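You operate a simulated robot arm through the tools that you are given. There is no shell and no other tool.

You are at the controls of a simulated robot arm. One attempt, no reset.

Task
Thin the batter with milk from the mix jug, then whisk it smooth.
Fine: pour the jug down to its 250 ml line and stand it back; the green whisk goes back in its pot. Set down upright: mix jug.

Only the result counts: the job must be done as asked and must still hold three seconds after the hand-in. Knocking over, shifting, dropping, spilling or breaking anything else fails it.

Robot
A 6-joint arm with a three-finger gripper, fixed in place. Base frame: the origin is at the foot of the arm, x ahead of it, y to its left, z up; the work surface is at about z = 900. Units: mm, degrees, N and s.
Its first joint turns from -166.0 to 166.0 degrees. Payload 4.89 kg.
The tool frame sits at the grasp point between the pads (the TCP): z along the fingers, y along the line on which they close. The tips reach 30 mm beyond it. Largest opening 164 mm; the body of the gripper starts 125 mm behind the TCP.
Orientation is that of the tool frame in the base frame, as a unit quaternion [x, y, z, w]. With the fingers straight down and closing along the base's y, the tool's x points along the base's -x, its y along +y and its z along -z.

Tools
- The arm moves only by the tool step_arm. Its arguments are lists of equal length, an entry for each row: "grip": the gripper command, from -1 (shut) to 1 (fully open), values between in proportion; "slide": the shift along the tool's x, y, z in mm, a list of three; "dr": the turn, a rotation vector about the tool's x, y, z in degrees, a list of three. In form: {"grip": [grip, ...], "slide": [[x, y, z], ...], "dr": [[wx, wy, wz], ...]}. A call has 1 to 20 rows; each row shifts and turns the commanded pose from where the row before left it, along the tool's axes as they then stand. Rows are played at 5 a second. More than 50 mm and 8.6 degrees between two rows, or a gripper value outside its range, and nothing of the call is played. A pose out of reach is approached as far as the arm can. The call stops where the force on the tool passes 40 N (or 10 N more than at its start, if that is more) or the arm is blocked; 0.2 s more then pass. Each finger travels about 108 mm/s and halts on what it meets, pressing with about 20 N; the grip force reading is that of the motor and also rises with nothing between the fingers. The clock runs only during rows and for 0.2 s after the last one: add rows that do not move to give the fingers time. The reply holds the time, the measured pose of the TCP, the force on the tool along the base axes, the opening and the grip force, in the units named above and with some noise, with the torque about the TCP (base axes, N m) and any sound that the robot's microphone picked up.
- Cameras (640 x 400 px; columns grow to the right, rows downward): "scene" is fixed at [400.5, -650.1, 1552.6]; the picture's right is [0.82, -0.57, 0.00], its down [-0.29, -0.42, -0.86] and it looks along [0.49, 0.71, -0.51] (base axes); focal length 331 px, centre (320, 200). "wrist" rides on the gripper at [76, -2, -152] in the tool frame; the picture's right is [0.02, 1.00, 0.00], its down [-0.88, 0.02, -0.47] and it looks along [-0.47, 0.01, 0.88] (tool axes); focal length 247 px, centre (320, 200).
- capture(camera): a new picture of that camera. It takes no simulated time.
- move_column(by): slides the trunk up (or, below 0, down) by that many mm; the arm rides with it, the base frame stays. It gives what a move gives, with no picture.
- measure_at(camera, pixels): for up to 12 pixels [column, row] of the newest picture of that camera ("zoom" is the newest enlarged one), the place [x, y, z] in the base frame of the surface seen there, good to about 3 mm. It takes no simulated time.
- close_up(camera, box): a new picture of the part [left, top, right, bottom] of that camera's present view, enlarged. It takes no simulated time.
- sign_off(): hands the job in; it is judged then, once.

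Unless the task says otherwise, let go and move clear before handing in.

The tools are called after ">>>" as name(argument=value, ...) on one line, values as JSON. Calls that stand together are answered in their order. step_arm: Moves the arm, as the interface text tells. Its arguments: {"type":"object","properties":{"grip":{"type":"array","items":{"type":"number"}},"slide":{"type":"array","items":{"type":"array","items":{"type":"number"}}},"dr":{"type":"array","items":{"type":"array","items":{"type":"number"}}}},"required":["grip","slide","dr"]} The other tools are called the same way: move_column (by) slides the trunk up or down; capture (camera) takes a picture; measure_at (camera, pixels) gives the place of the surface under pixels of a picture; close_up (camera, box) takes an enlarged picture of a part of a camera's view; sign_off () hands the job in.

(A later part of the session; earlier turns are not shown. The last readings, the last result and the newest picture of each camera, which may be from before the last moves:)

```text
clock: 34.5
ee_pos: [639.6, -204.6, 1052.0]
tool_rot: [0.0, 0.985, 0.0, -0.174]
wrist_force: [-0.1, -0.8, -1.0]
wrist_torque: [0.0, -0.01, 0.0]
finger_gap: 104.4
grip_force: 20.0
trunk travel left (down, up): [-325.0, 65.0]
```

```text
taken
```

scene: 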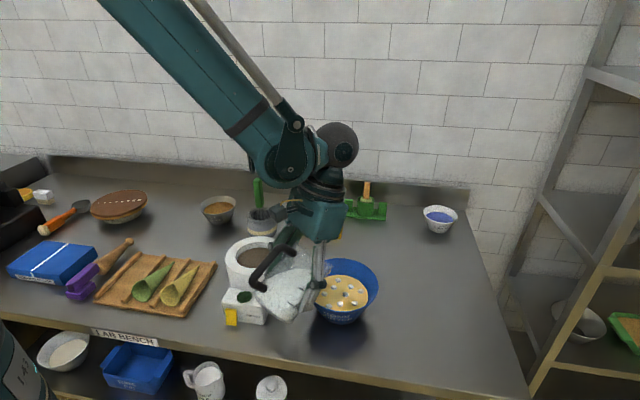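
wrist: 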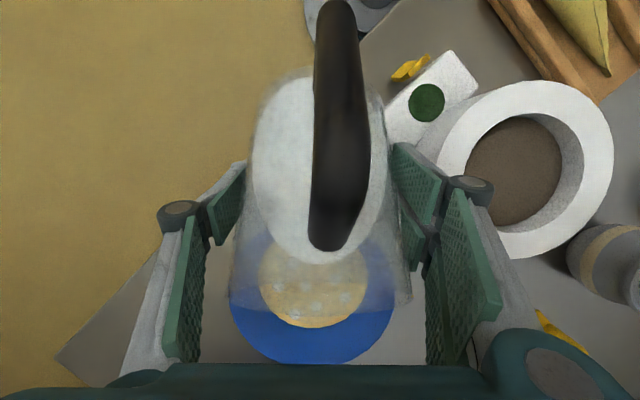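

The forearm is now steeper. I'll tilt back up to about 58° and check that it follows.

>>> step_arm(grip=[-1, -1, -1, -1, -1, -1, -1], slide=[[0, 0, 0], [0, 0, 0], [0, 0, 0], [0, 0, 0], [0, 0, 0], [0, 0, 0], [0, 0, 0]], dr=[[0, 2, 0], [0, 2, 0], [0, 2, 0], [0, 1, 0], [0, 1, 0], [0, 0, 0], [0, 0, 0]])

>>> close_up(camera="scene", box=[260, 210, 380, 320])

>>> close_up(camera="wrist", box=[220, 180, 420, 370])

```text
clock: 36.1
ee_pos: [639.5, -206.8, 1049.9]
tool_rot: [0.0, 0.974, -0.002, -0.227]
wrist_force: [-0.4, 0.6, -1.5]
wrist_torque: [0.0, -0.03, 0.03]
finger_gap: 104.1
grip_force: 20.5
trunk travel left (down, up): [-325.0, 65.0]
```

```text
3.64 times, centred on (320, 265) of scene
```

zoom: 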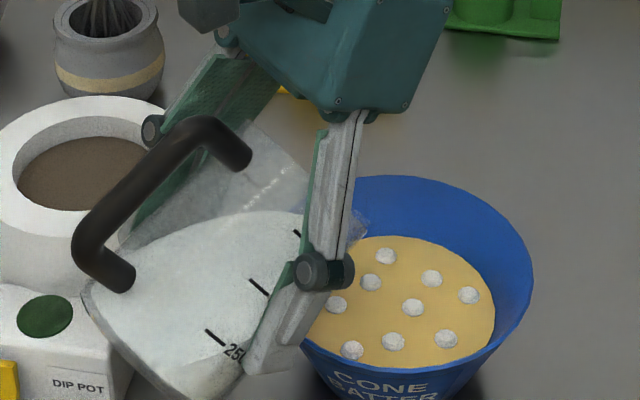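

```text
2.11 times, centred on (320, 275) of wrist
```

zoom: 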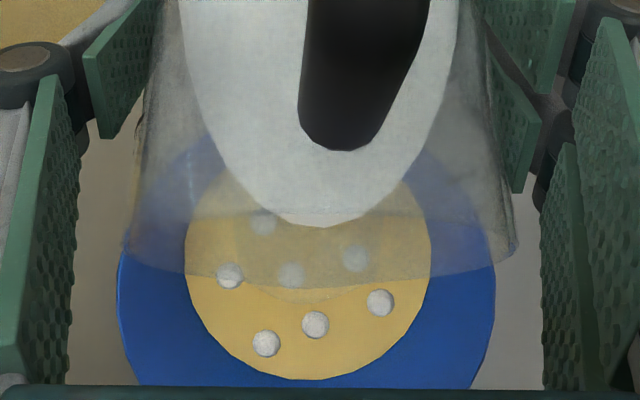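

The tilt stops at exactly the same lean of 26.2° with the trunk raised. So the wrist pitch limit is measured against a level link in the arm plane, and trunk height will not help. Leaning sideways to the arm plane should avoid it, so I'll bring the tool back to vertical, raise it a bit, yaw the spout to azimuth 40°, and shift to the matching spot.

>>> step_arm(grip=[-1, -1, -1, -1, -1, -1, -1, -1, -1, -1, -1, -1, -1, -1, -1, -1, -1], slide=[[0, 0, 0], [0, 0, 0], [0, 0, 0], [0, 0, 0], [0, 0, -20], [0, 0, -20], [0, 0, 0], [0, 0, 0], [0, 0, 0], [0, 0, 0], [0, 0, 0], [0, 0, 0], [7.2, -19.3, 0], [7.3, -19.4, 0], [7.3, -19.3, 0], [7.2, -19.3, 0], [0, 0, 0]], dr=[[0, -7, 0], [0, -7, 0], [0, -7, 0], [0, -7, 0], [0, 0, 0], [0, 0, 0], [0, 0, -6], [0, 0, -7], [0, 0, -7], [0, 0, -7], [0, 0, -7], [0, 0, -6], [0, 0, 0], [0, 0, 0], [0, 0, 0], [0, 0, 0], [0, 0, 0]])

>>> capture(camera="wrist")

>>> capture(camera="scene")

```text
clock: 39.8
ee_pos: [667.8, -281.3, 1089.1]
tool_rot: [-0.342, 0.94, 0.0, -0.002]
wrist_force: [-0.3, 0.6, -1.3]
wrist_torque: [0.06, 0.01, -0.02]
finger_gap: 104.0
grip_force: 20.4
trunk travel left (down, up): [-325.0, 65.0]
```

```text
taken
```

wrist: 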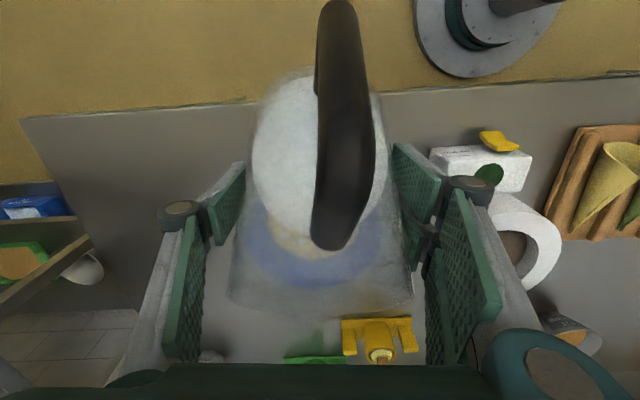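

```text
taken
```

scene: 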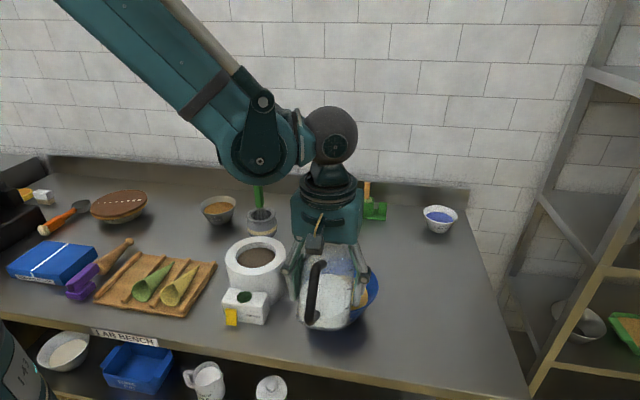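

The bowl is centred behind the jug at column ≈318, spout pointing at it. I'll lower 38 mm and tilt back to 54° (known not to pour).

>>> step_arm(grip=[-1, -1, -1, -1, -1, -1, -1, -1, -1, -1, -1], slide=[[0, 0, 0], [0, 0, 0], [0, 0, 10], [0, 0, 14], [0, 0, 14], [0, 0, 0], [0, 0, 0], [0, 0, 0], [0, 0, 0], [0, 0, 0], [0, 0, 0]], dr=[[0, 0, 0], [0, 0, 0], [0, 0, 0], [0, 0, 0], [0, 0, 0], [0, 4, 0], [0, 5, 0], [0, 5, 0], [0, 5, 0], [0, 5, 0], [0, 0, 0]])

>>> close_up(camera="wrist", box=[220, 180, 420, 370])

>>> close_up(camera="scene", box=[260, 200, 400, 345])

```text
clock: 42.1
ee_pos: [668.3, -281.4, 1052.3]
tool_rot: [-0.335, 0.919, -0.072, -0.196]
wrist_force: [0.2, -0.4, -1.4]
wrist_torque: [-0.02, 0.09, -0.05]
finger_gap: 103.8
grip_force: 19.9
trunk travel left (down, up): [-325.0, 65.0]
```

```text
2.11 times, centred on (320, 275) of wrist
```

zoom: 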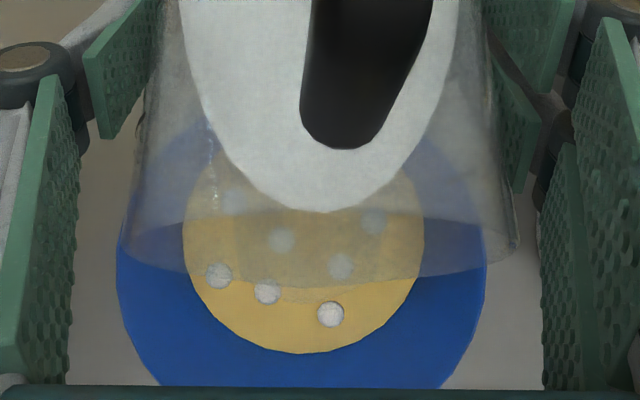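

```text
2.76 times, centred on (330, 272) of scene
```

zoom: 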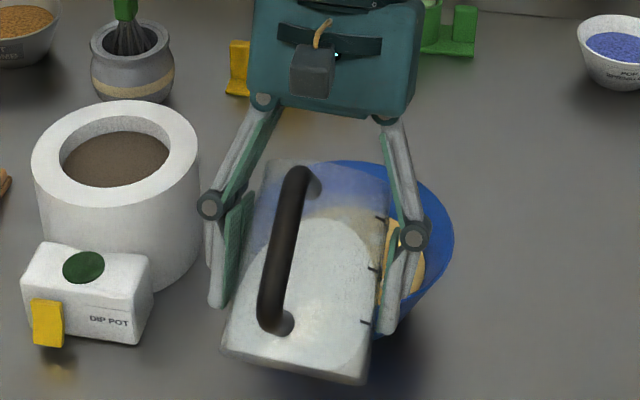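

At 54° again with the same milk edge (row ≈211). I'll tilt to 58° and verify the wrist follows past the old limit.

>>> step_arm(grip=[-1, -1, -1, -1, -1, -1], slide=[[0, 0, 0], [0, 0, 0], [0, 0, 0], [0, 0, 0], [0, 0, 0], [0, 0, 0]], dr=[[0, 1, 0], [0, 1, 0], [0, 1, 0], [0, 1, 0], [0, 0, 0], [0, 0, 0]])

>>> close_up(camera="wrist", box=[220, 180, 420, 370])

>>> close_up(camera="scene", box=[280, 240, 380, 345])

```text
clock: 43.5
ee_pos: [667.9, -281.8, 1052.3]
tool_rot: [-0.332, 0.912, -0.083, -0.228]
wrist_force: [0.6, -0.6, -1.7]
wrist_torque: [-0.01, 0.02, -0.02]
finger_gap: 104.1
grip_force: 20.3
trunk travel left (down, up): [-325.0, 65.0]
```

```text
2.11 times, centred on (320, 275) of wrist
```

zoom: 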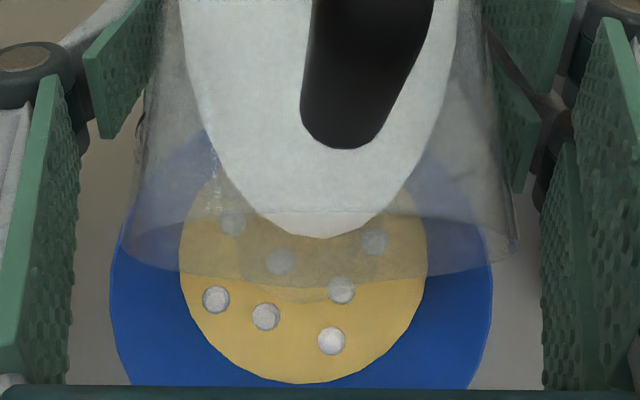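

```text
3.81 times, centred on (330, 292) of scene
```

zoom: 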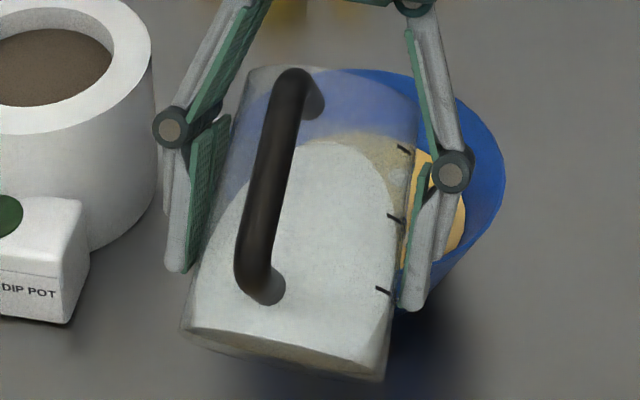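

The wrist now follows (lean 28.1°, tilt 58°). Milk edge at row ≈238 and no flow, so I'll go on by 2°.

>>> step_arm(grip=[-1, -1, -1, -1, -1], slide=[[0, 0, 0], [0, 0, 0], [0, 0, 0], [0, 0, 0], [0, 0, 0]], dr=[[0, 1, 0], [0, 1, 0], [0, 0, 0], [0, 0, 0], [0, 0, 0]])

>>> close_up(camera="wrist", box=[220, 180, 420, 370])

```text
clock: 44.8
ee_pos: [666.9, -283.0, 1053.3]
tool_rot: [-0.33, 0.908, -0.088, -0.244]
wrist_force: [-0.9, 0.4, -1.0]
wrist_torque: [0.0, -0.02, 0.01]
finger_gap: 103.8
grip_force: 19.9
trunk travel left (down, up): [-325.0, 65.0]
```

```text
2.11 times, centred on (320, 275) of wrist
```

zoom: 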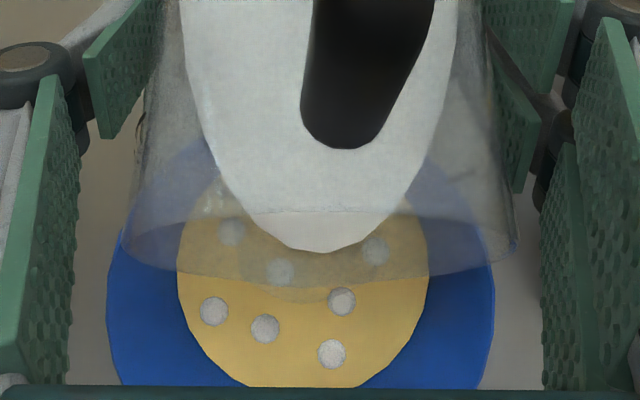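

At 60° the milk edge is at row ≈251, still inside the lip (≈row 300). Another 2°.

>>> step_arm(grip=[-1, -1, -1, -1, -1], slide=[[0, 0, 0], [0, 0, 0], [0, 0, 0], [0, 0, 0], [0, 0, 0]], dr=[[0, 1, 0], [0, 1, 0], [0, 0, 0], [0, 0, 0], [0, 0, 0]])

>>> close_up(camera="wrist", box=[220, 180, 420, 370])

```text
clock: 46.0
ee_pos: [667.4, -282.5, 1052.0]
tool_rot: [-0.329, 0.903, -0.094, -0.259]
wrist_force: [-0.7, -0.7, -1.3]
wrist_torque: [0.01, -0.03, 0.01]
finger_gap: 104.4
grip_force: 19.9
trunk travel left (down, up): [-325.0, 65.0]
```

```text
2.11 times, centred on (320, 275) of wrist
```

zoom: 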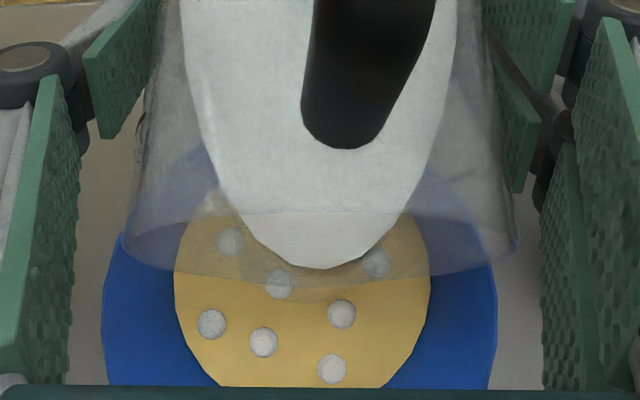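

At 62° the milk edge is at row ≈268 and closing on the lip. I'll go in 1° steps now.

>>> step_arm(grip=[-1, -1, -1, -1], slide=[[0, 0, 0], [0, 0, 0], [0, 0, 0], [0, 0, 0]], dr=[[0, 1, 0], [0, 0, 0], [0, 0, 0], [0, 0, 0]])

>>> close_up(camera="wrist", box=[220, 180, 420, 370])

```text
clock: 47.0
ee_pos: [667.8, -281.9, 1052.5]
tool_rot: [-0.327, 0.901, -0.097, -0.267]
wrist_force: [-0.1, 0.8, -1.0]
wrist_torque: [0.02, 0.0, 0.01]
finger_gap: 103.8
grip_force: 19.8
trunk travel left (down, up): [-325.0, 65.0]
```

```text
2.11 times, centred on (320, 275) of wrist
```

zoom: 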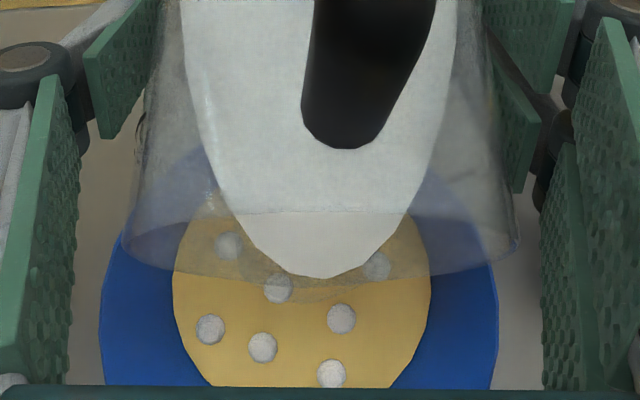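

Row ≈277 at 63°, and still no stream. One more degree.

>>> step_arm(grip=[-1, -1, -1, -1], slide=[[0, 0, 0], [0, 0, 0], [0, 0, 0], [0, 0, 0]], dr=[[0, 1, 0], [0, 0, 0], [0, 0, 0], [0, 0, 0]])

>>> close_up(camera="wrist", box=[220, 180, 420, 370])

>>> close_up(camera="scene", box=[280, 240, 380, 345])

```text
clock: 48.0
ee_pos: [666.6, -282.2, 1051.7]
tool_rot: [-0.327, 0.899, -0.1, -0.275]
wrist_force: [0.4, -0.5, -2.0]
wrist_torque: [-0.01, -0.05, 0.01]
finger_gap: 104.1
grip_force: 20.0
trunk travel left (down, up): [-325.0, 65.0]
```

```text
2.11 times, centred on (320, 275) of wrist
```

zoom: 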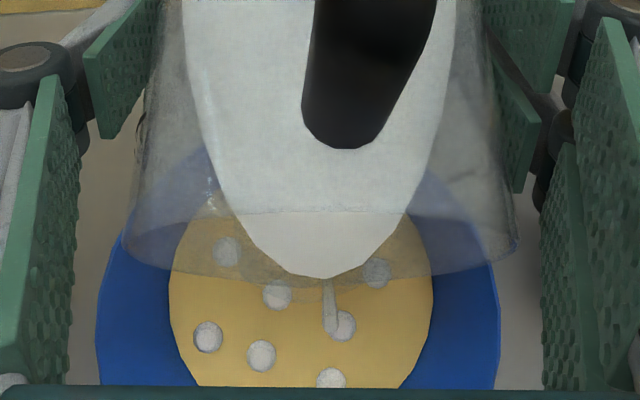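

```text
3.81 times, centred on (330, 292) of scene
```

zoom: 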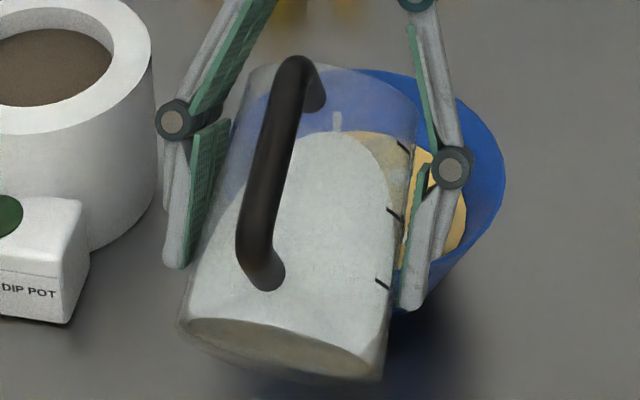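

A thin stream starts at 64°, visible at wrist zoom (330,305) and landing near the middle of the batter. I'll hold for a second to see how it settles.

>>> step_arm(grip=[-1, -1, -1, -1, -1], slide=[[0, 0, 0], [0, 0, 0], [0, 0, 0], [0, 0, 0], [0, 0, 0]], dr=[[0, 0, 0], [0, 0, 0], [0, 0, 0], [0, 0, 0], [0, 0, 0]])

>>> close_up(camera="wrist", box=[220, 180, 420, 370])

>>> close_up(camera="scene", box=[280, 240, 380, 345])

```text
clock: 49.1
ee_pos: [666.6, -283.6, 1052.5]
tool_rot: [-0.327, 0.899, -0.1, -0.275]
wrist_force: [1.0, 0.3, -1.4]
wrist_torque: [0.04, 0.0, 0.01]
finger_gap: 104.1
grip_force: 20.0
trunk travel left (down, up): [-325.0, 65.0]
```

```text
2.11 times, centred on (320, 275) of wrist
```

zoom: 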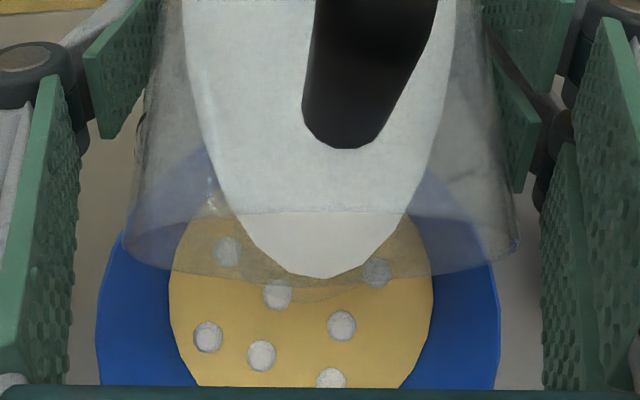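

```text
3.81 times, centred on (330, 292) of scene
```

zoom: 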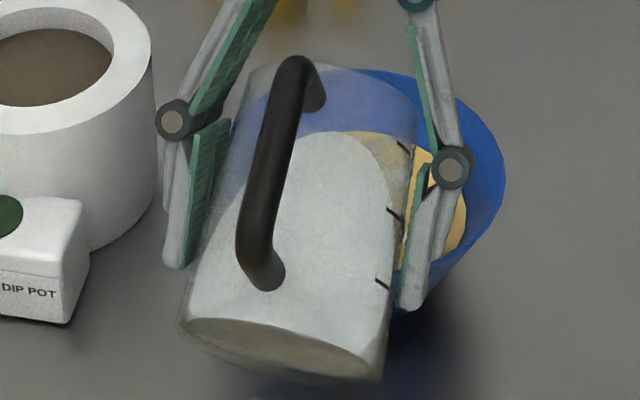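

The flow settled by itself once level with the lip, so tilt sets the remaining volume, roughly 20 ml per degree. I'll go on to 67° in steps with pauses.

>>> step_arm(grip=[-1, -1, -1, -1, -1, -1, -1, -1, -1, -1, -1], slide=[[0, 0, 0], [0, 0, 0], [0, 0, 0], [0, 0, 0], [0, 0, 0], [0, 0, 0], [0, 0, 0], [0, 0, 0], [0, 0, 0], [0, 0, 0], [0, 0, 0]], dr=[[0, 1, 0], [0, 0, 0], [0, 0, 0], [0, 1, 0], [0, 0, 0], [0, 0, 0], [0, 1, 0], [0, 0, 0], [0, 0, 0], [0, 0, 0], [0, 0, 0]])

>>> close_up(camera="wrist", box=[220, 180, 420, 370])

>>> close_up(camera="scene", box=[260, 220, 400, 365])

```text
clock: 51.5
ee_pos: [667.8, -282.4, 1052.4]
tool_rot: [-0.324, 0.891, -0.108, -0.298]
wrist_force: [-0.5, -0.3, -1.6]
wrist_torque: [-0.01, -0.03, 0.0]
finger_gap: 103.6
grip_force: 20.0
trunk travel left (down, up): [-325.0, 65.0]
```

```text
2.11 times, centred on (320, 275) of wrist
```

zoom: 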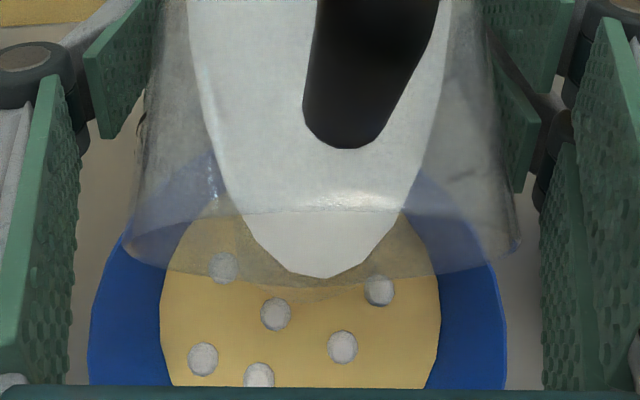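

```text
2.76 times, centred on (330, 292) of scene
```

zoom: 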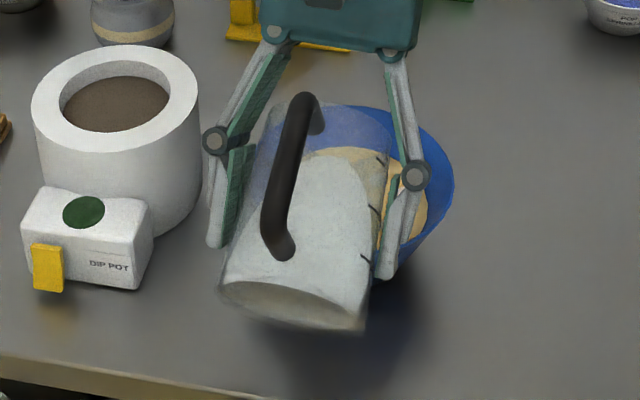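

Tilt is 67°, still pouring cleanly into the batter, with the milk edge at the lip. I'll now tip back upright, lifting clear of the bowl rim on the way, and yaw so the marks face the scene camera to read the level.

>>> step_arm(grip=[-1, -1, -1, -1, -1, -1, -1, -1, -1, -1, -1, -1, -1, -1, -1, -1, -1, -1, -1, -1], slide=[[0, 0, 0], [0, 0, 0], [0, 0, 0], [0, 0, 0], [3.5, 0, -19.7], [3.5, 0, -19.7], [0, 0, 0], [0, 0, 0], [0, 0, 0], [0, 0, 0], [0, 0, 0], [0, 0, 0], [0, 0, 0], [0, 0, 0], [0, 0, 0], [0, 0, 0], [0, 0, 0], [0, 0, 0], [0, 0, 0], [0, 0, 0]], dr=[[0, -7, 0], [0, -7, 0], [0, -7, 0], [0, -6, 0], [0, 0, 0], [0, 0, 0], [0, -7, 0], [0, -7, 0], [0, -7, 0], [0, -7, 0], [0, -7, 0], [0, -5, 0], [3.57, 0, 6.19], [3.57, 0, 6.19], [3.57, 0, 6.19], [3.57, 0, 6.19], [3.57, 0, 6.19], [3.57, 0, 6.19], [3.57, 0, 6.19], [0, 0, 0]])

>>> close_up(camera="scene", box=[270, 230, 390, 340])

```text
clock: 55.8
ee_pos: [668.0, -281.0, 1091.9]
tool_rot: [0.085, 0.962, -0.023, 0.258]
wrist_force: [0.8, 0.7, -2.0]
wrist_torque: [-0.07, 0.0, -0.01]
finger_gap: 103.5
grip_force: 19.8
trunk travel left (down, up): [-325.0, 65.0]
```

```text
3.64 times, centred on (330, 285) of scene
```

zoom: 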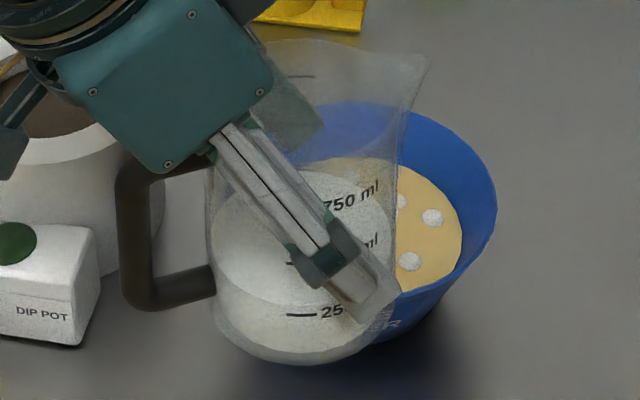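

>>> close_up(camera="scene", box=[305, 275, 355, 335])

```text
6.67 times, centred on (330, 305) of scene
```

zoom: 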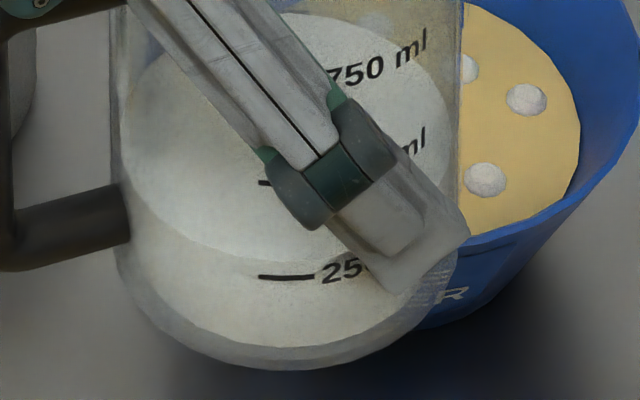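

The 250 tick is at zoom row 276 and the 500 tick at row 183. The milk edge at that column is at about row 261, so about 290 ml is left. I'll return to the pour pose and tilt to 69°, going slowly at the end.

>>> step_arm(grip=[-1, -1, -1, -1, -1, -1, -1, -1, -1, -1, -1, -1, -1, -1, -1, -1, -1, -1, -1, -1], slide=[[0, 0, 0], [0, 0, 0], [0, 0, 0], [0, 0, 0], [0, 0, 0], [0, 0, 0], [0, 0, 0], [0, 0, 0], [0, 0, 0], [0, 0, 0], [0, 0, 0], [0, 0, 0], [0, 0, 0], [-3.5, 0, 19.7], [-3.5, 0, 19.7], [0, 0, 0], [0, 0, 0], [0, 0, 0], [0, 0, 0], [0, 0, 0]], dr=[[-3.57, 0, -6.19], [-3.57, 0, -6.19], [-3.57, 0, -6.19], [-3.57, 0, -6.19], [-3.57, 0, -6.19], [-3.57, 0, -6.19], [-3.57, 0, -6.19], [0, 7, 0], [0, 7, 0], [0, 7, 0], [0, 7, 0], [0, 7, 0], [0, 5, 0], [0, 0, 0], [0, 0, 0], [0, 6, 0], [0, 6, 0], [0, 6, 0], [0, 4, 0], [0, 0, 0]])

>>> close_up(camera="wrist", box=[220, 180, 420, 370])

```text
clock: 60.0
ee_pos: [667.0, -283.2, 1052.7]
tool_rot: [-0.329, 0.903, -0.095, -0.26]
wrist_force: [0.4, -0.2, -2.1]
wrist_torque: [-0.06, 0.06, -0.04]
finger_gap: 103.9
grip_force: 19.3
trunk travel left (down, up): [-325.0, 65.0]
```

```text
2.11 times, centred on (320, 275) of wrist
```

zoom: 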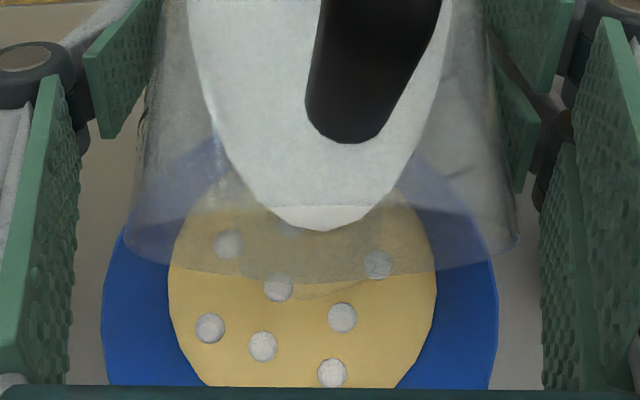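

Now at 62° with less milk (edge row ≈231). I'll tilt on to 67° and then creep to 69° with pauses.

>>> step_arm(grip=[-1, -1, -1, -1, -1, -1, -1], slide=[[0, 0, 0], [0, 0, 0], [0, 0, 0], [0, 0, 0], [0, 0, 0], [0, 0, 0], [0, 0, 0]], dr=[[0, 2, 0], [0, 2, 0], [0, 1, 0], [0, 0.5, 0], [0, 0, 0], [0, 0, 0], [0, 0, 0]])

>>> close_up(camera="wrist", box=[220, 180, 420, 370])

```text
clock: 61.5
ee_pos: [667.4, -283.5, 1051.5]
tool_rot: [-0.324, 0.89, -0.11, -0.303]
wrist_force: [-0.3, -0.6, -1.2]
wrist_torque: [0.04, 0.01, -0.02]
finger_gap: 103.9
grip_force: 19.4
trunk travel left (down, up): [-325.0, 65.0]
```

```text
2.11 times, centred on (320, 275) of wrist
```

zoom: 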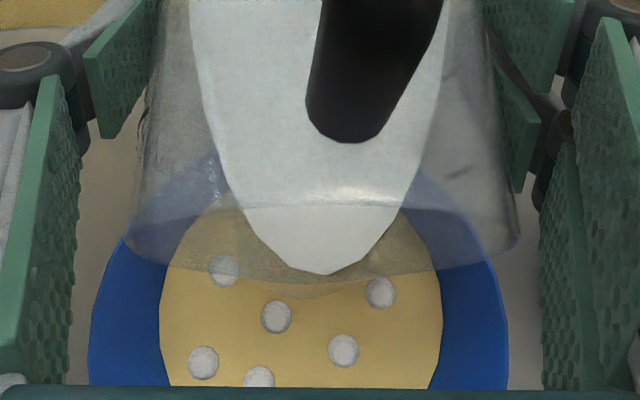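

At 67.6° the milk edge is back at the lip (row ≈275) and about to pour. I'll creep 2° more with pauses, which should take about 30 ml.

>>> step_arm(grip=[-1, -1, -1, -1, -1, -1, -1, -1, -1, -1], slide=[[0, 0, 0], [0, 0, 0], [0, 0, 0], [0, 0, 0], [0, 0, 0], [0, 0, 0], [0, 0, 0], [0, 0, 0], [0, 0, 0], [0, 0, 0]], dr=[[0, 1, 0], [0, 0, 0], [0, 0, 0], [0, 0, 0], [0, 1, 0], [0, 0, 0], [0, 0, 0], [0, 0, 0], [0, 0, 0], [0, 0, 0]])

>>> close_up(camera="wrist", box=[220, 180, 420, 370])

```text
clock: 63.8
ee_pos: [666.7, -283.7, 1051.5]
tool_rot: [-0.321, 0.885, -0.115, -0.317]
wrist_force: [0.2, -0.1, -1.4]
wrist_torque: [0.0, 0.02, 0.01]
finger_gap: 103.6
grip_force: 19.8
trunk travel left (down, up): [-325.0, 65.0]
```

```text
2.11 times, centred on (320, 275) of wrist
```

zoom: 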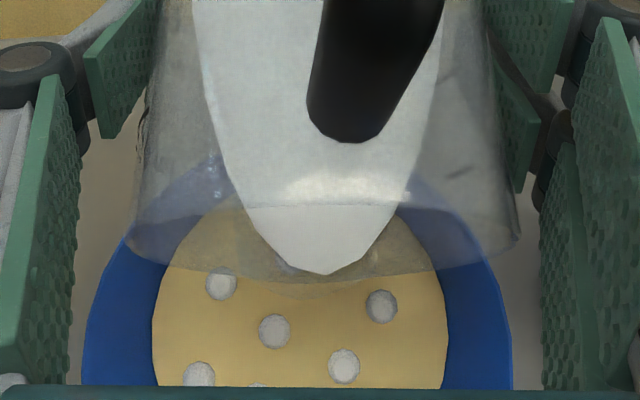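

Settled at 69.4°. I'll tip it back upright and read the level again.

>>> step_arm(grip=[-1, -1, -1, -1, -1, -1, -1, -1, -1, -1, -1, -1, -1, -1, -1, -1, -1, -1, -1, -1], slide=[[0, 0, 0], [0, 0, 0], [0, 0, 0], [0, 0, 0], [3.5, 0, -19.7], [3.5, 0, -19.7], [0, 0, 0], [0, 0, 0], [0, 0, 0], [0, 0, 0], [0, 0, 0], [0, 0, 0], [0, 0, 0], [0, 0, 0], [0, 0, 0], [0, 0, 0], [0, 0, 0], [0, 0, 0], [0, 0, 0], [0, 0, 0]], dr=[[0, -7, 0], [0, -7.5, 0], [0, -7.5, 0], [0, -7.5, 0], [0, 0, 0], [0, 0, 0], [0, -7, 0], [0, -7, 0], [0, -7, 0], [0, -7, 0], [0, -7, 0], [0, -5, 0], [3.57, 0, 6.19], [3.57, 0, 6.19], [3.57, 0, 6.19], [3.57, 0, 6.19], [3.57, 0, 6.19], [3.57, 0, 6.19], [3.57, 0, 6.19], [0, 0, 0]])

>>> close_up(camera="scene", box=[305, 275, 355, 335])

>>> close_up(camera="scene", box=[305, 290, 335, 315])

```text
clock: 68.0
ee_pos: [668.4, -281.9, 1092.2]
tool_rot: [0.085, 0.962, -0.023, 0.258]
wrist_force: [0.6, 0.0, -1.5]
wrist_torque: [-0.05, -0.01, 0.0]
finger_gap: 103.4
grip_force: 20.2
trunk travel left (down, up): [-325.0, 65.0]
```

```text
6.67 times, centred on (330, 305) of scene
```

zoom: 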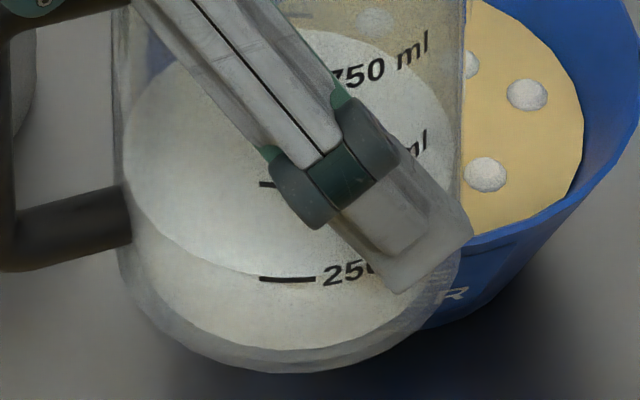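

```text
16.00 times, centred on (320, 302) of scene
```

zoom: 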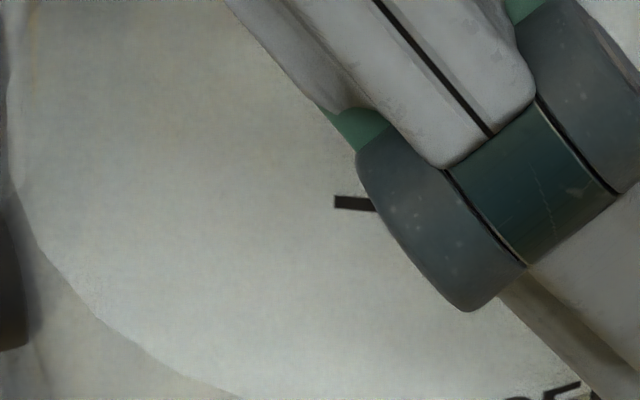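

The milk edge is now just above the 250 tick. I'll zoom right in on it.

>>> close_up(camera="scene", box=[308, 302, 336, 322])

```text
16.00 times, centred on (322, 312) of scene
```

zoom: 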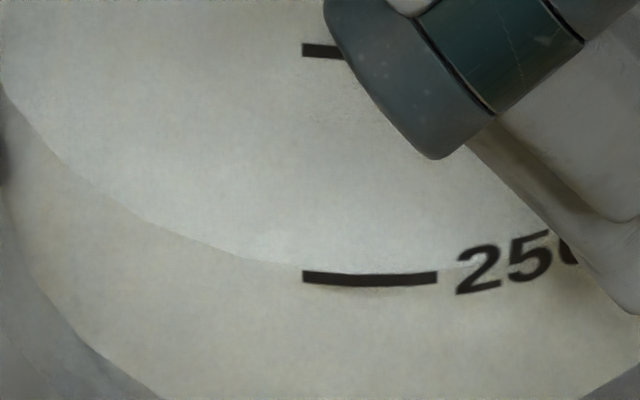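

The milk edge sits just a few pixels above the 250 tick (tick at row 277, 500 tick at row 50, edge ≈266–272). Because of the wall thickness this could already be at the line, so I'll measure several points to settle the true level.

>>> measure_at(camera="zoom", pixels=[[310, 277], [330, 277], [350, 278], [370, 279], [390, 279], [410, 279], [430, 278], [312, 50], [325, 51], [100, 100], [150, 180], [220, 220]])

>>> measure_at(camera="zoom", pixels=[[60, 60], [150, 60], [200, 100], [250, 150], [200, 200], [280, 200], [320, 220], [350, 200], [250, 60], [290, 250], [340, 250], [400, 230]])

>>> measure_at(camera="zoom", pixels=[[100, 230], [150, 280], [200, 320], [250, 340], [300, 340], [350, 350], [400, 350], [450, 340], [320, 300], [370, 310], [420, 310], [250, 290]])

```text
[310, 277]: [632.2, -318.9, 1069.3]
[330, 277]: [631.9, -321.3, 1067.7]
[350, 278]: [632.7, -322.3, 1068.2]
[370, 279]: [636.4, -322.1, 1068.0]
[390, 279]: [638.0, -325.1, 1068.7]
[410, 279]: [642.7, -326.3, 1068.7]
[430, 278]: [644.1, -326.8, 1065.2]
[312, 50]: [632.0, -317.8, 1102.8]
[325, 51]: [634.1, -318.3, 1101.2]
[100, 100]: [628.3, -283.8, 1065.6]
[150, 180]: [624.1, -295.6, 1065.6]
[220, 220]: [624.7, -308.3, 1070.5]
```

```text
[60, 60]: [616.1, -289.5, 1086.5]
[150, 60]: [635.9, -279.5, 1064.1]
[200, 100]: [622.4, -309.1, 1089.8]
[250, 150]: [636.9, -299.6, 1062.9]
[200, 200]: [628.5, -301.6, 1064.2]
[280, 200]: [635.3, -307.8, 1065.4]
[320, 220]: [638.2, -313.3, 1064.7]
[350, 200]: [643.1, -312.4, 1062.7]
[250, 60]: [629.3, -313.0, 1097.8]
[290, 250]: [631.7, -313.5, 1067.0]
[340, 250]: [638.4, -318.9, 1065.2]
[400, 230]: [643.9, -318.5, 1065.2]
```

```text
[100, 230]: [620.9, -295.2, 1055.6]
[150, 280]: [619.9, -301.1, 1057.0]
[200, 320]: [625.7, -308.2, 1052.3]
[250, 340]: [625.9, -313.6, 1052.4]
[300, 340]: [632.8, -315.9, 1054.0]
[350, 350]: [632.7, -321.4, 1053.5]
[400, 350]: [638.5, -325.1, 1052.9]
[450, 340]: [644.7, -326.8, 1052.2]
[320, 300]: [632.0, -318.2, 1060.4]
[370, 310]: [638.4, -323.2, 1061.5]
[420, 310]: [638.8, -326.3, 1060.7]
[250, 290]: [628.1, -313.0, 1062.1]
```

Averaging the points, the 250 tick is at z≈1068 and the milk surface at z≈1065. The apparent edge height is wall parallax, so the level is already at or a touch below the line and there will be no more pouring. I'll raise the jug and drop the trunk back 150 mm so I have reach to stand it home.

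>>> step_arm(grip=[-1, -1, -1, -1, -1, -1, -1], slide=[[-8, 0, -13.86], [-13, 0, -22.5], [-15, 0, -26], [-15, 0, -26], [-15, 0, -26], [-9, 0, -15.6], [0, 0, 0]], dr=[[0, 0, 0], [0, 0, 0], [0, 0, 0], [0, 0, 0], [0, 0, 0], [0, 0, 0], [0, 0, 0]])

>>> move_column(by=-150)

```text
clock: 69.5
ee_pos: [665.4, -283.3, 1241.8]
tool_rot: [0.084, 0.962, -0.022, 0.258]
wrist_force: [-1.1, 0.3, -1.4]
wrist_torque: [-0.02, -0.02, 0.01]
finger_gap: 103.6
grip_force: 20.2
trunk travel left (down, up): [-325.0, 65.0]
```

```text
clock: 71.3
ee_pos: [667.5, -284.1, 1091.1]
tool_rot: [0.084, 0.962, -0.022, 0.258]
wrist_force: [-0.2, -0.1, -0.5]
wrist_torque: [-0.01, 0.01, 0.02]
finger_gap: 103.6
grip_force: 19.5
trunk travel left (down, up): [-175.0, 215.0]
```

Trunk is back at its start height with the jug at z=1091. I'll yaw the spout back to -45° and carry the jug over its original spot.

>>> step_arm(grip=[-1, -1, -1, -1, -1, -1, -1, -1, -1, -1, -1, -1, -1, -1, -1, -1, -1, -1, -1], slide=[[0, 0, 0], [0, 0, 0], [0, 0, 0], [0, 0, 0], [0, 0, 0], [0, 0, 0], [-9.2, 5, 5.3], [-16.6, 9, 9.6], [-18.5, 10, 10.7], [-18.5, 10, 10.7], [-18.5, 10, 10.7], [-18.5, 10, 10.7], [-18.5, 10, 10.7], [-18.5, 10, 10.7], [-18.5, 10, 10.7], [-18.5, 10, 10.7], [-16.6, 9, 9.6], [-12.9, 7, 7.5], [0, 0, 0]], dr=[[1.75, 0, 3.03], [3.5, 0, 6.06], [3.5, 0, 6.06], [3.5, 0, 6.06], [3.5, 0, 6.06], [1.75, 0, 3.03], [0, 0, 0], [0, 0, 0], [0, 0, 0], [0, 0, 0], [0, 0, 0], [0, 0, 0], [0, 0, 0], [0, 0, 0], [0, 0, 0], [0, 0, 0], [0, 0, 0], [0, 0, 0], [0, 0, 0]])

>>> capture(camera="scene")

```text
clock: 75.3
ee_pos: [911.2, -371.2, 1092.9]
tool_rot: [0.369, 0.893, -0.099, 0.239]
wrist_force: [0.4, -0.1, -1.1]
wrist_torque: [-0.02, 0.05, -0.03]
finger_gap: 103.3
grip_force: 20.0
trunk travel left (down, up): [-175.0, 215.0]
```

```text
taken
```

scene: 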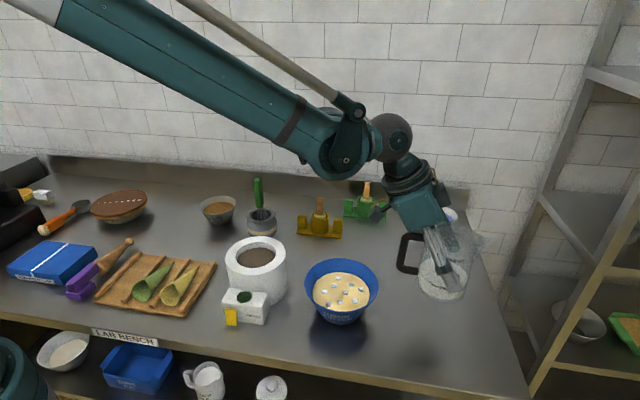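

The jug is directly over its home spot at z=1093. I'll lower it 118 mm and then check before the last few millimetres.

>>> step_arm(grip=[-1, -1, -1, -1, -1, -1, -1, -1], slide=[[5, 0, 8.66], [10, 0, 17.3], [10, 0, 17.3], [10, 0, 17.3], [10, 0, 17.3], [8, 0, 13.86], [6, 0, 10.4], [0, 0, 0]], dr=[[0, 0, 0], [0, 0, 0], [0, 0, 0], [0, 0, 0], [0, 0, 0], [0, 0, 0], [0, 0, 0], [0, 0, 0]])

>>> close_up(camera="scene", box=[385, 240, 485, 350])

```text
clock: 77.1
ee_pos: [911.0, -371.5, 972.9]
tool_rot: [0.369, 0.893, -0.098, 0.239]
wrist_force: [0.8, -0.1, -1.6]
wrist_torque: [-0.02, -0.04, -0.01]
finger_gap: 103.2
grip_force: 19.9
trunk travel left (down, up): [-175.0, 215.0]
```

```text
3.64 times, centred on (435, 295) of scene
```

zoom: 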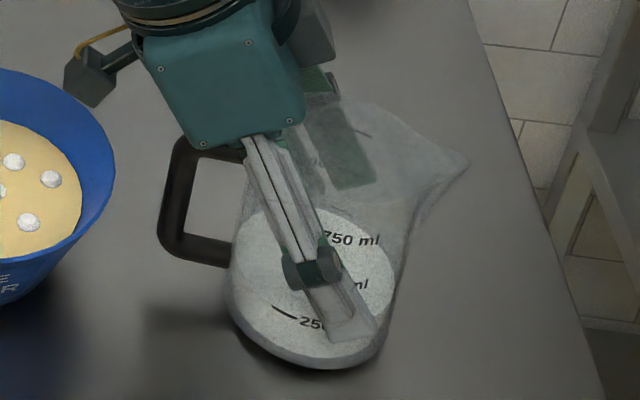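

About 10 mm to go. I'll lower in small rows and watch the force for touchdown.

>>> step_arm(grip=[-1, -1, -1, -1, -1, -1], slide=[[1, 0, 1.73], [1, 0, 1.73], [1, 0, 1.73], [0.5, 0, 0.87], [0.5, 0, 0.87], [0, 0, 0]], dr=[[0, 0, 0], [0, 0, 0], [0, 0, 0], [0, 0, 0], [0, 0, 0], [0, 0, 0]])

```text
clock: 78.5
ee_pos: [910.2, -372.6, 965.5]
tool_rot: [0.369, 0.893, -0.099, 0.24]
wrist_force: [-2.5, -3.9, 10.7]
wrist_torque: [0.12, -0.32, -0.05]
finger_gap: 103.6
grip_force: 19.7
trunk travel left (down, up): [-175.0, 215.0]
```

The base touched at z=965.5 with 10.7 N up. I'll ease up half a millimetre and release gently.

>>> step_arm(grip=[-1, 0.28, 0.32, 0.4, 0.6, 1, 1, 1], slide=[[-0.25, 0, -0.43], [0, 0, 0], [0, 0, 0], [0, 0, 0], [0, 0, 0], [0, 0, 0], [0, 0, 0], [0, 0, 0]], dr=[[0, 0, 0], [0, 0, 0], [0, 0, 0], [0, 0, 0], [0, 0, 0], [0, 0, 0], [0, 0, 0], [0, 0, 0]])

>>> close_up(camera="scene", box=[385, 240, 485, 350])

>>> capture(camera="wrist")

```text
clock: 80.3
ee_pos: [909.9, -371.8, 966.3]
tool_rot: [0.37, 0.892, -0.1, 0.239]
wrist_force: [-0.3, -0.7, 0.3]
wrist_torque: [-0.03, 0.05, 0.01]
finger_gap: 164.0
grip_force: 0.1
trunk travel left (down, up): [-175.0, 215.0]
```

```text
3.64 times, centred on (435, 295) of scene
```

zoom: 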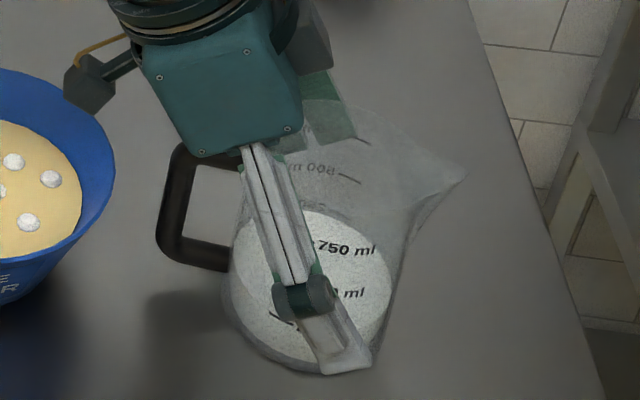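

```text
taken
```

wrist: 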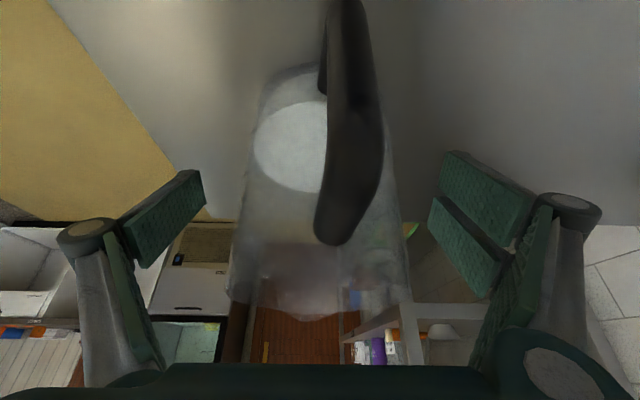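

The jug is standing free, gap 164 and force near zero. I'll back straight out along the tool axis and then look at the level on the table.

>>> step_arm(grip=[1, 1, 1, 1, 1, 1, 1], slide=[[0, 0, -20], [0, 0, -35], [0, 0, -40], [0, 0, -40], [0, 0, -40], [0, 0, -40], [0, 0, 0]], dr=[[0, 0, 0], [0, 0, 0], [0, 0, 0], [0, 0, 0], [0, 0, 0], [0, 0, 0], [0, 0, 0]])

>>> close_up(camera="scene", box=[415, 290, 463, 345])

>>> close_up(camera="scene", box=[385, 262, 481, 352])

```text
clock: 81.9
ee_pos: [834.2, -298.6, 1153.5]
tool_rot: [0.369, 0.893, -0.098, 0.239]
wrist_force: [-0.4, 0.4, -0.4]
wrist_torque: [-0.02, -0.12, 0.03]
finger_gap: 164.2
grip_force: 0.0
trunk travel left (down, up): [-175.0, 215.0]
```

```text
7.27 times, centred on (439, 318) of scene
```

zoom: 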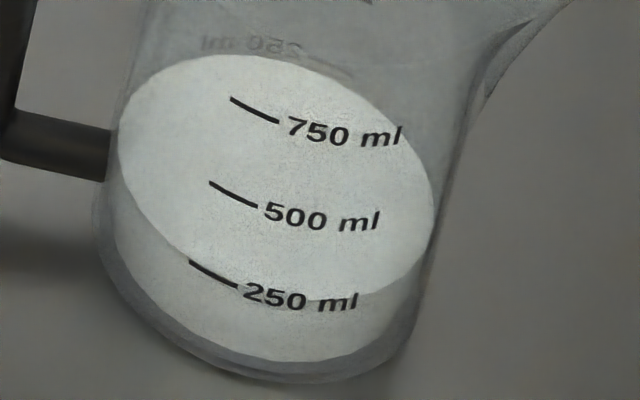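

```text
4.44 times, centred on (433, 307) of scene
```

zoom: 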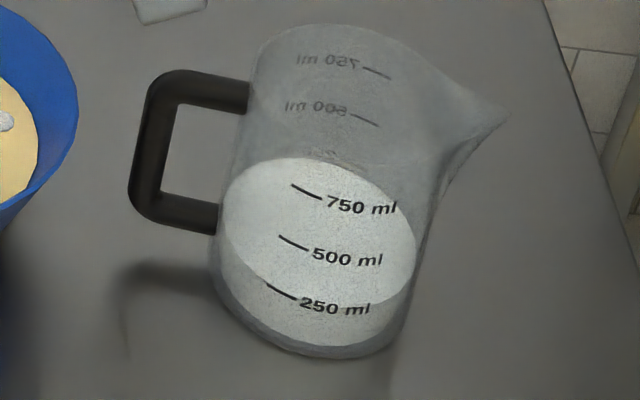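

The near 250 tick and the mirrored far-side 250 tick are both visible now, so comparing each with the milk edge cancels the wall parallax. I'll zoom on both.

>>> close_up(camera="scene", box=[418, 314, 446, 334])

>>> close_up(camera="scene", box=[420, 288, 456, 310])

```text
16.00 times, centred on (432, 324) of scene
```

zoom: 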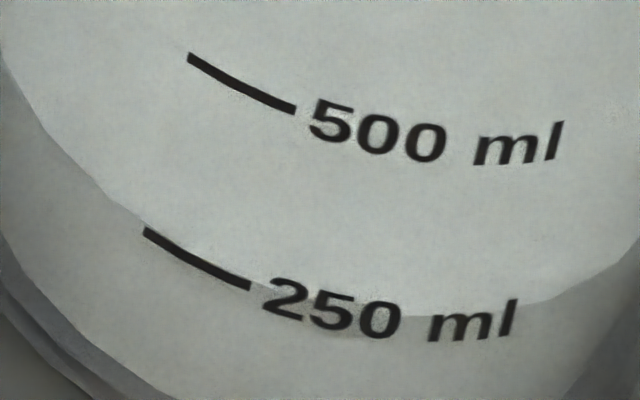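

```text
16.00 times, centred on (438, 299) of scene
```

zoom: 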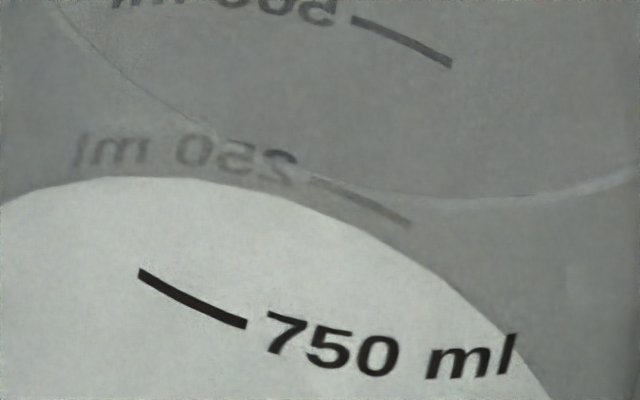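

Near side: the edge is about 6 px above the tick. Far side: it is about 26 px below the tick (176 and 160 px per 250 ml). Cancelling parallax gives about 235 ml, close to the line and slightly under, so the pouring is finished. Now for the whisk: I'll raise, bring the tool vertical and yaw back to neutral.

>>> step_arm(grip=[1, 1, 1, 1, 1, 1, 1, 1, 1, 1, 1, 1, 1, 1, 1], slide=[[0, 0, -25], [0, 0, -30], [0, 0, -30], [0, 0, -30], [0, 0, 0], [0, 0, 0], [0, 0, 0], [0, 0, 0], [0, 0, 0], [0, 0, 0], [0, 0, 0], [0, 0, 0], [0, 0, 0], [0, 0, 0], [0, 0, 0]], dr=[[0, 0, 0], [0, 0, 0], [0, 0, 0], [0, 0, 0], [0, 7.5, 0], [0, 7.5, 0], [0, 7.5, 0], [0, 7.5, 0], [0, 0, -7.5], [0, 0, -7.5], [0, 0, -7.5], [0, 0, -7.5], [0, 0, -7.5], [0, 0, -7.5], [0, 0, 0]])

```text
clock: 85.1
ee_pos: [793.4, -256.3, 1250.7]
tool_rot: [-0.001, 1.0, 0.0, 0.0]
wrist_force: [0.1, 0.9, -0.4]
wrist_torque: [-0.01, 0.01, 0.02]
finger_gap: 163.9
grip_force: 0.0
trunk travel left (down, up): [-175.0, 215.0]
```

Tool is vertical at yaw 0. I'll move to a viewpoint short of the whisk pot to see the handle from above.

>>> step_arm(grip=[1, 1, 1, 1, 1, 1, 1, 1, 1, 1, 1], slide=[[13.4, 42.5, 0], [13.4, 42.5, 0], [13.4, 42.5, 0], [13.4, 42.5, 0], [13.4, 42.5, 0], [13.4, 42.5, 0], [13.4, 42.5, 0], [13.4, 42.5, 0], [13.4, 42.5, 0], [13.4, 42.5, 0], [0, 0, 0]], dr=[[0, 0, 0], [0, 0, 0], [0, 0, 0], [0, 0, 0], [0, 0, 0], [0, 0, 0], [0, 0, 0], [0, 0, 0], [0, 0, 0], [0, 0, 0], [0, 0, 0]])

>>> capture(camera="wrist")

>>> close_up(camera="scene", box=[300, 245, 385, 330])

```text
clock: 87.5
ee_pos: [657.8, 168.7, 1252.2]
tool_rot: [0.0, 1.0, 0.0, 0.001]
wrist_force: [-0.1, 0.0, -0.7]
wrist_torque: [-0.06, -0.01, -0.01]
finger_gap: 164.1
grip_force: 0.1
trunk travel left (down, up): [-175.0, 215.0]
```

```text
taken
```

wrist: 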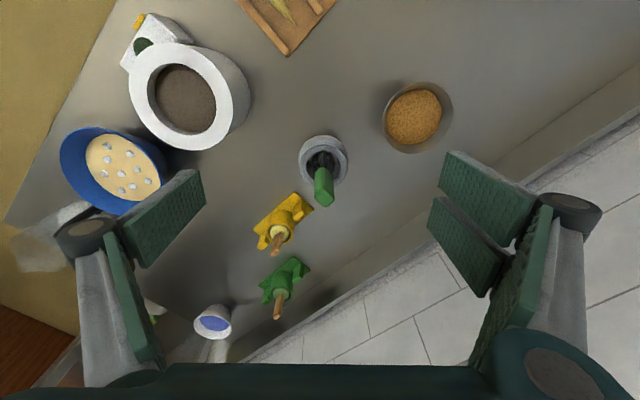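

```text
4.71 times, centred on (342, 288) of scene
```

zoom: 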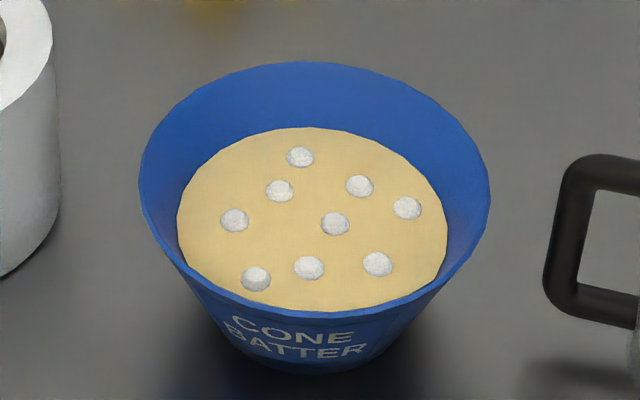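

The whisk handle shows at wrist (323,187), and the batter now sits higher in the bowl with its nine lumps. I'll zoom in on the handle to get its orientation.

>>> close_up(camera="wrist", box=[290, 130, 360, 215])

>>> measure_at(camera="zoom", pixels=[[330, 330], [330, 350], [330, 300], [330, 260], [330, 220], [318, 300], [345, 300], [320, 340], [345, 340]])

```text
4.71 times, centred on (325, 172) of wrist
```

zoom: 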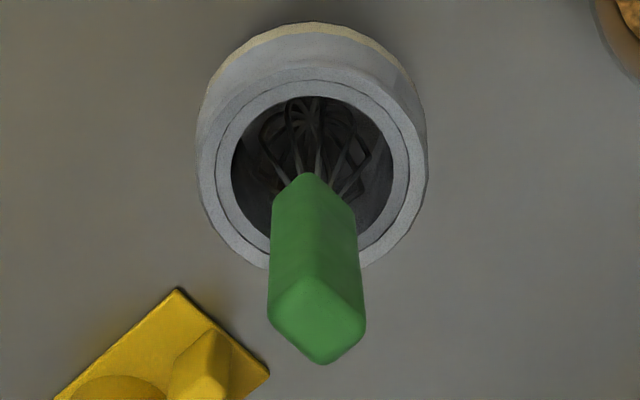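

```text
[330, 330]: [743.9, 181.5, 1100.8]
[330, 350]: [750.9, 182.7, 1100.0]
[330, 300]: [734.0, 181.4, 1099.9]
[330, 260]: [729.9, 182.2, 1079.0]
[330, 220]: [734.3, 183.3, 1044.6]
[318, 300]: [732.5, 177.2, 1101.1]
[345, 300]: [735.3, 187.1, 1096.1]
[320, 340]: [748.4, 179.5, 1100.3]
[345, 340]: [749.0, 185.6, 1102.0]
```

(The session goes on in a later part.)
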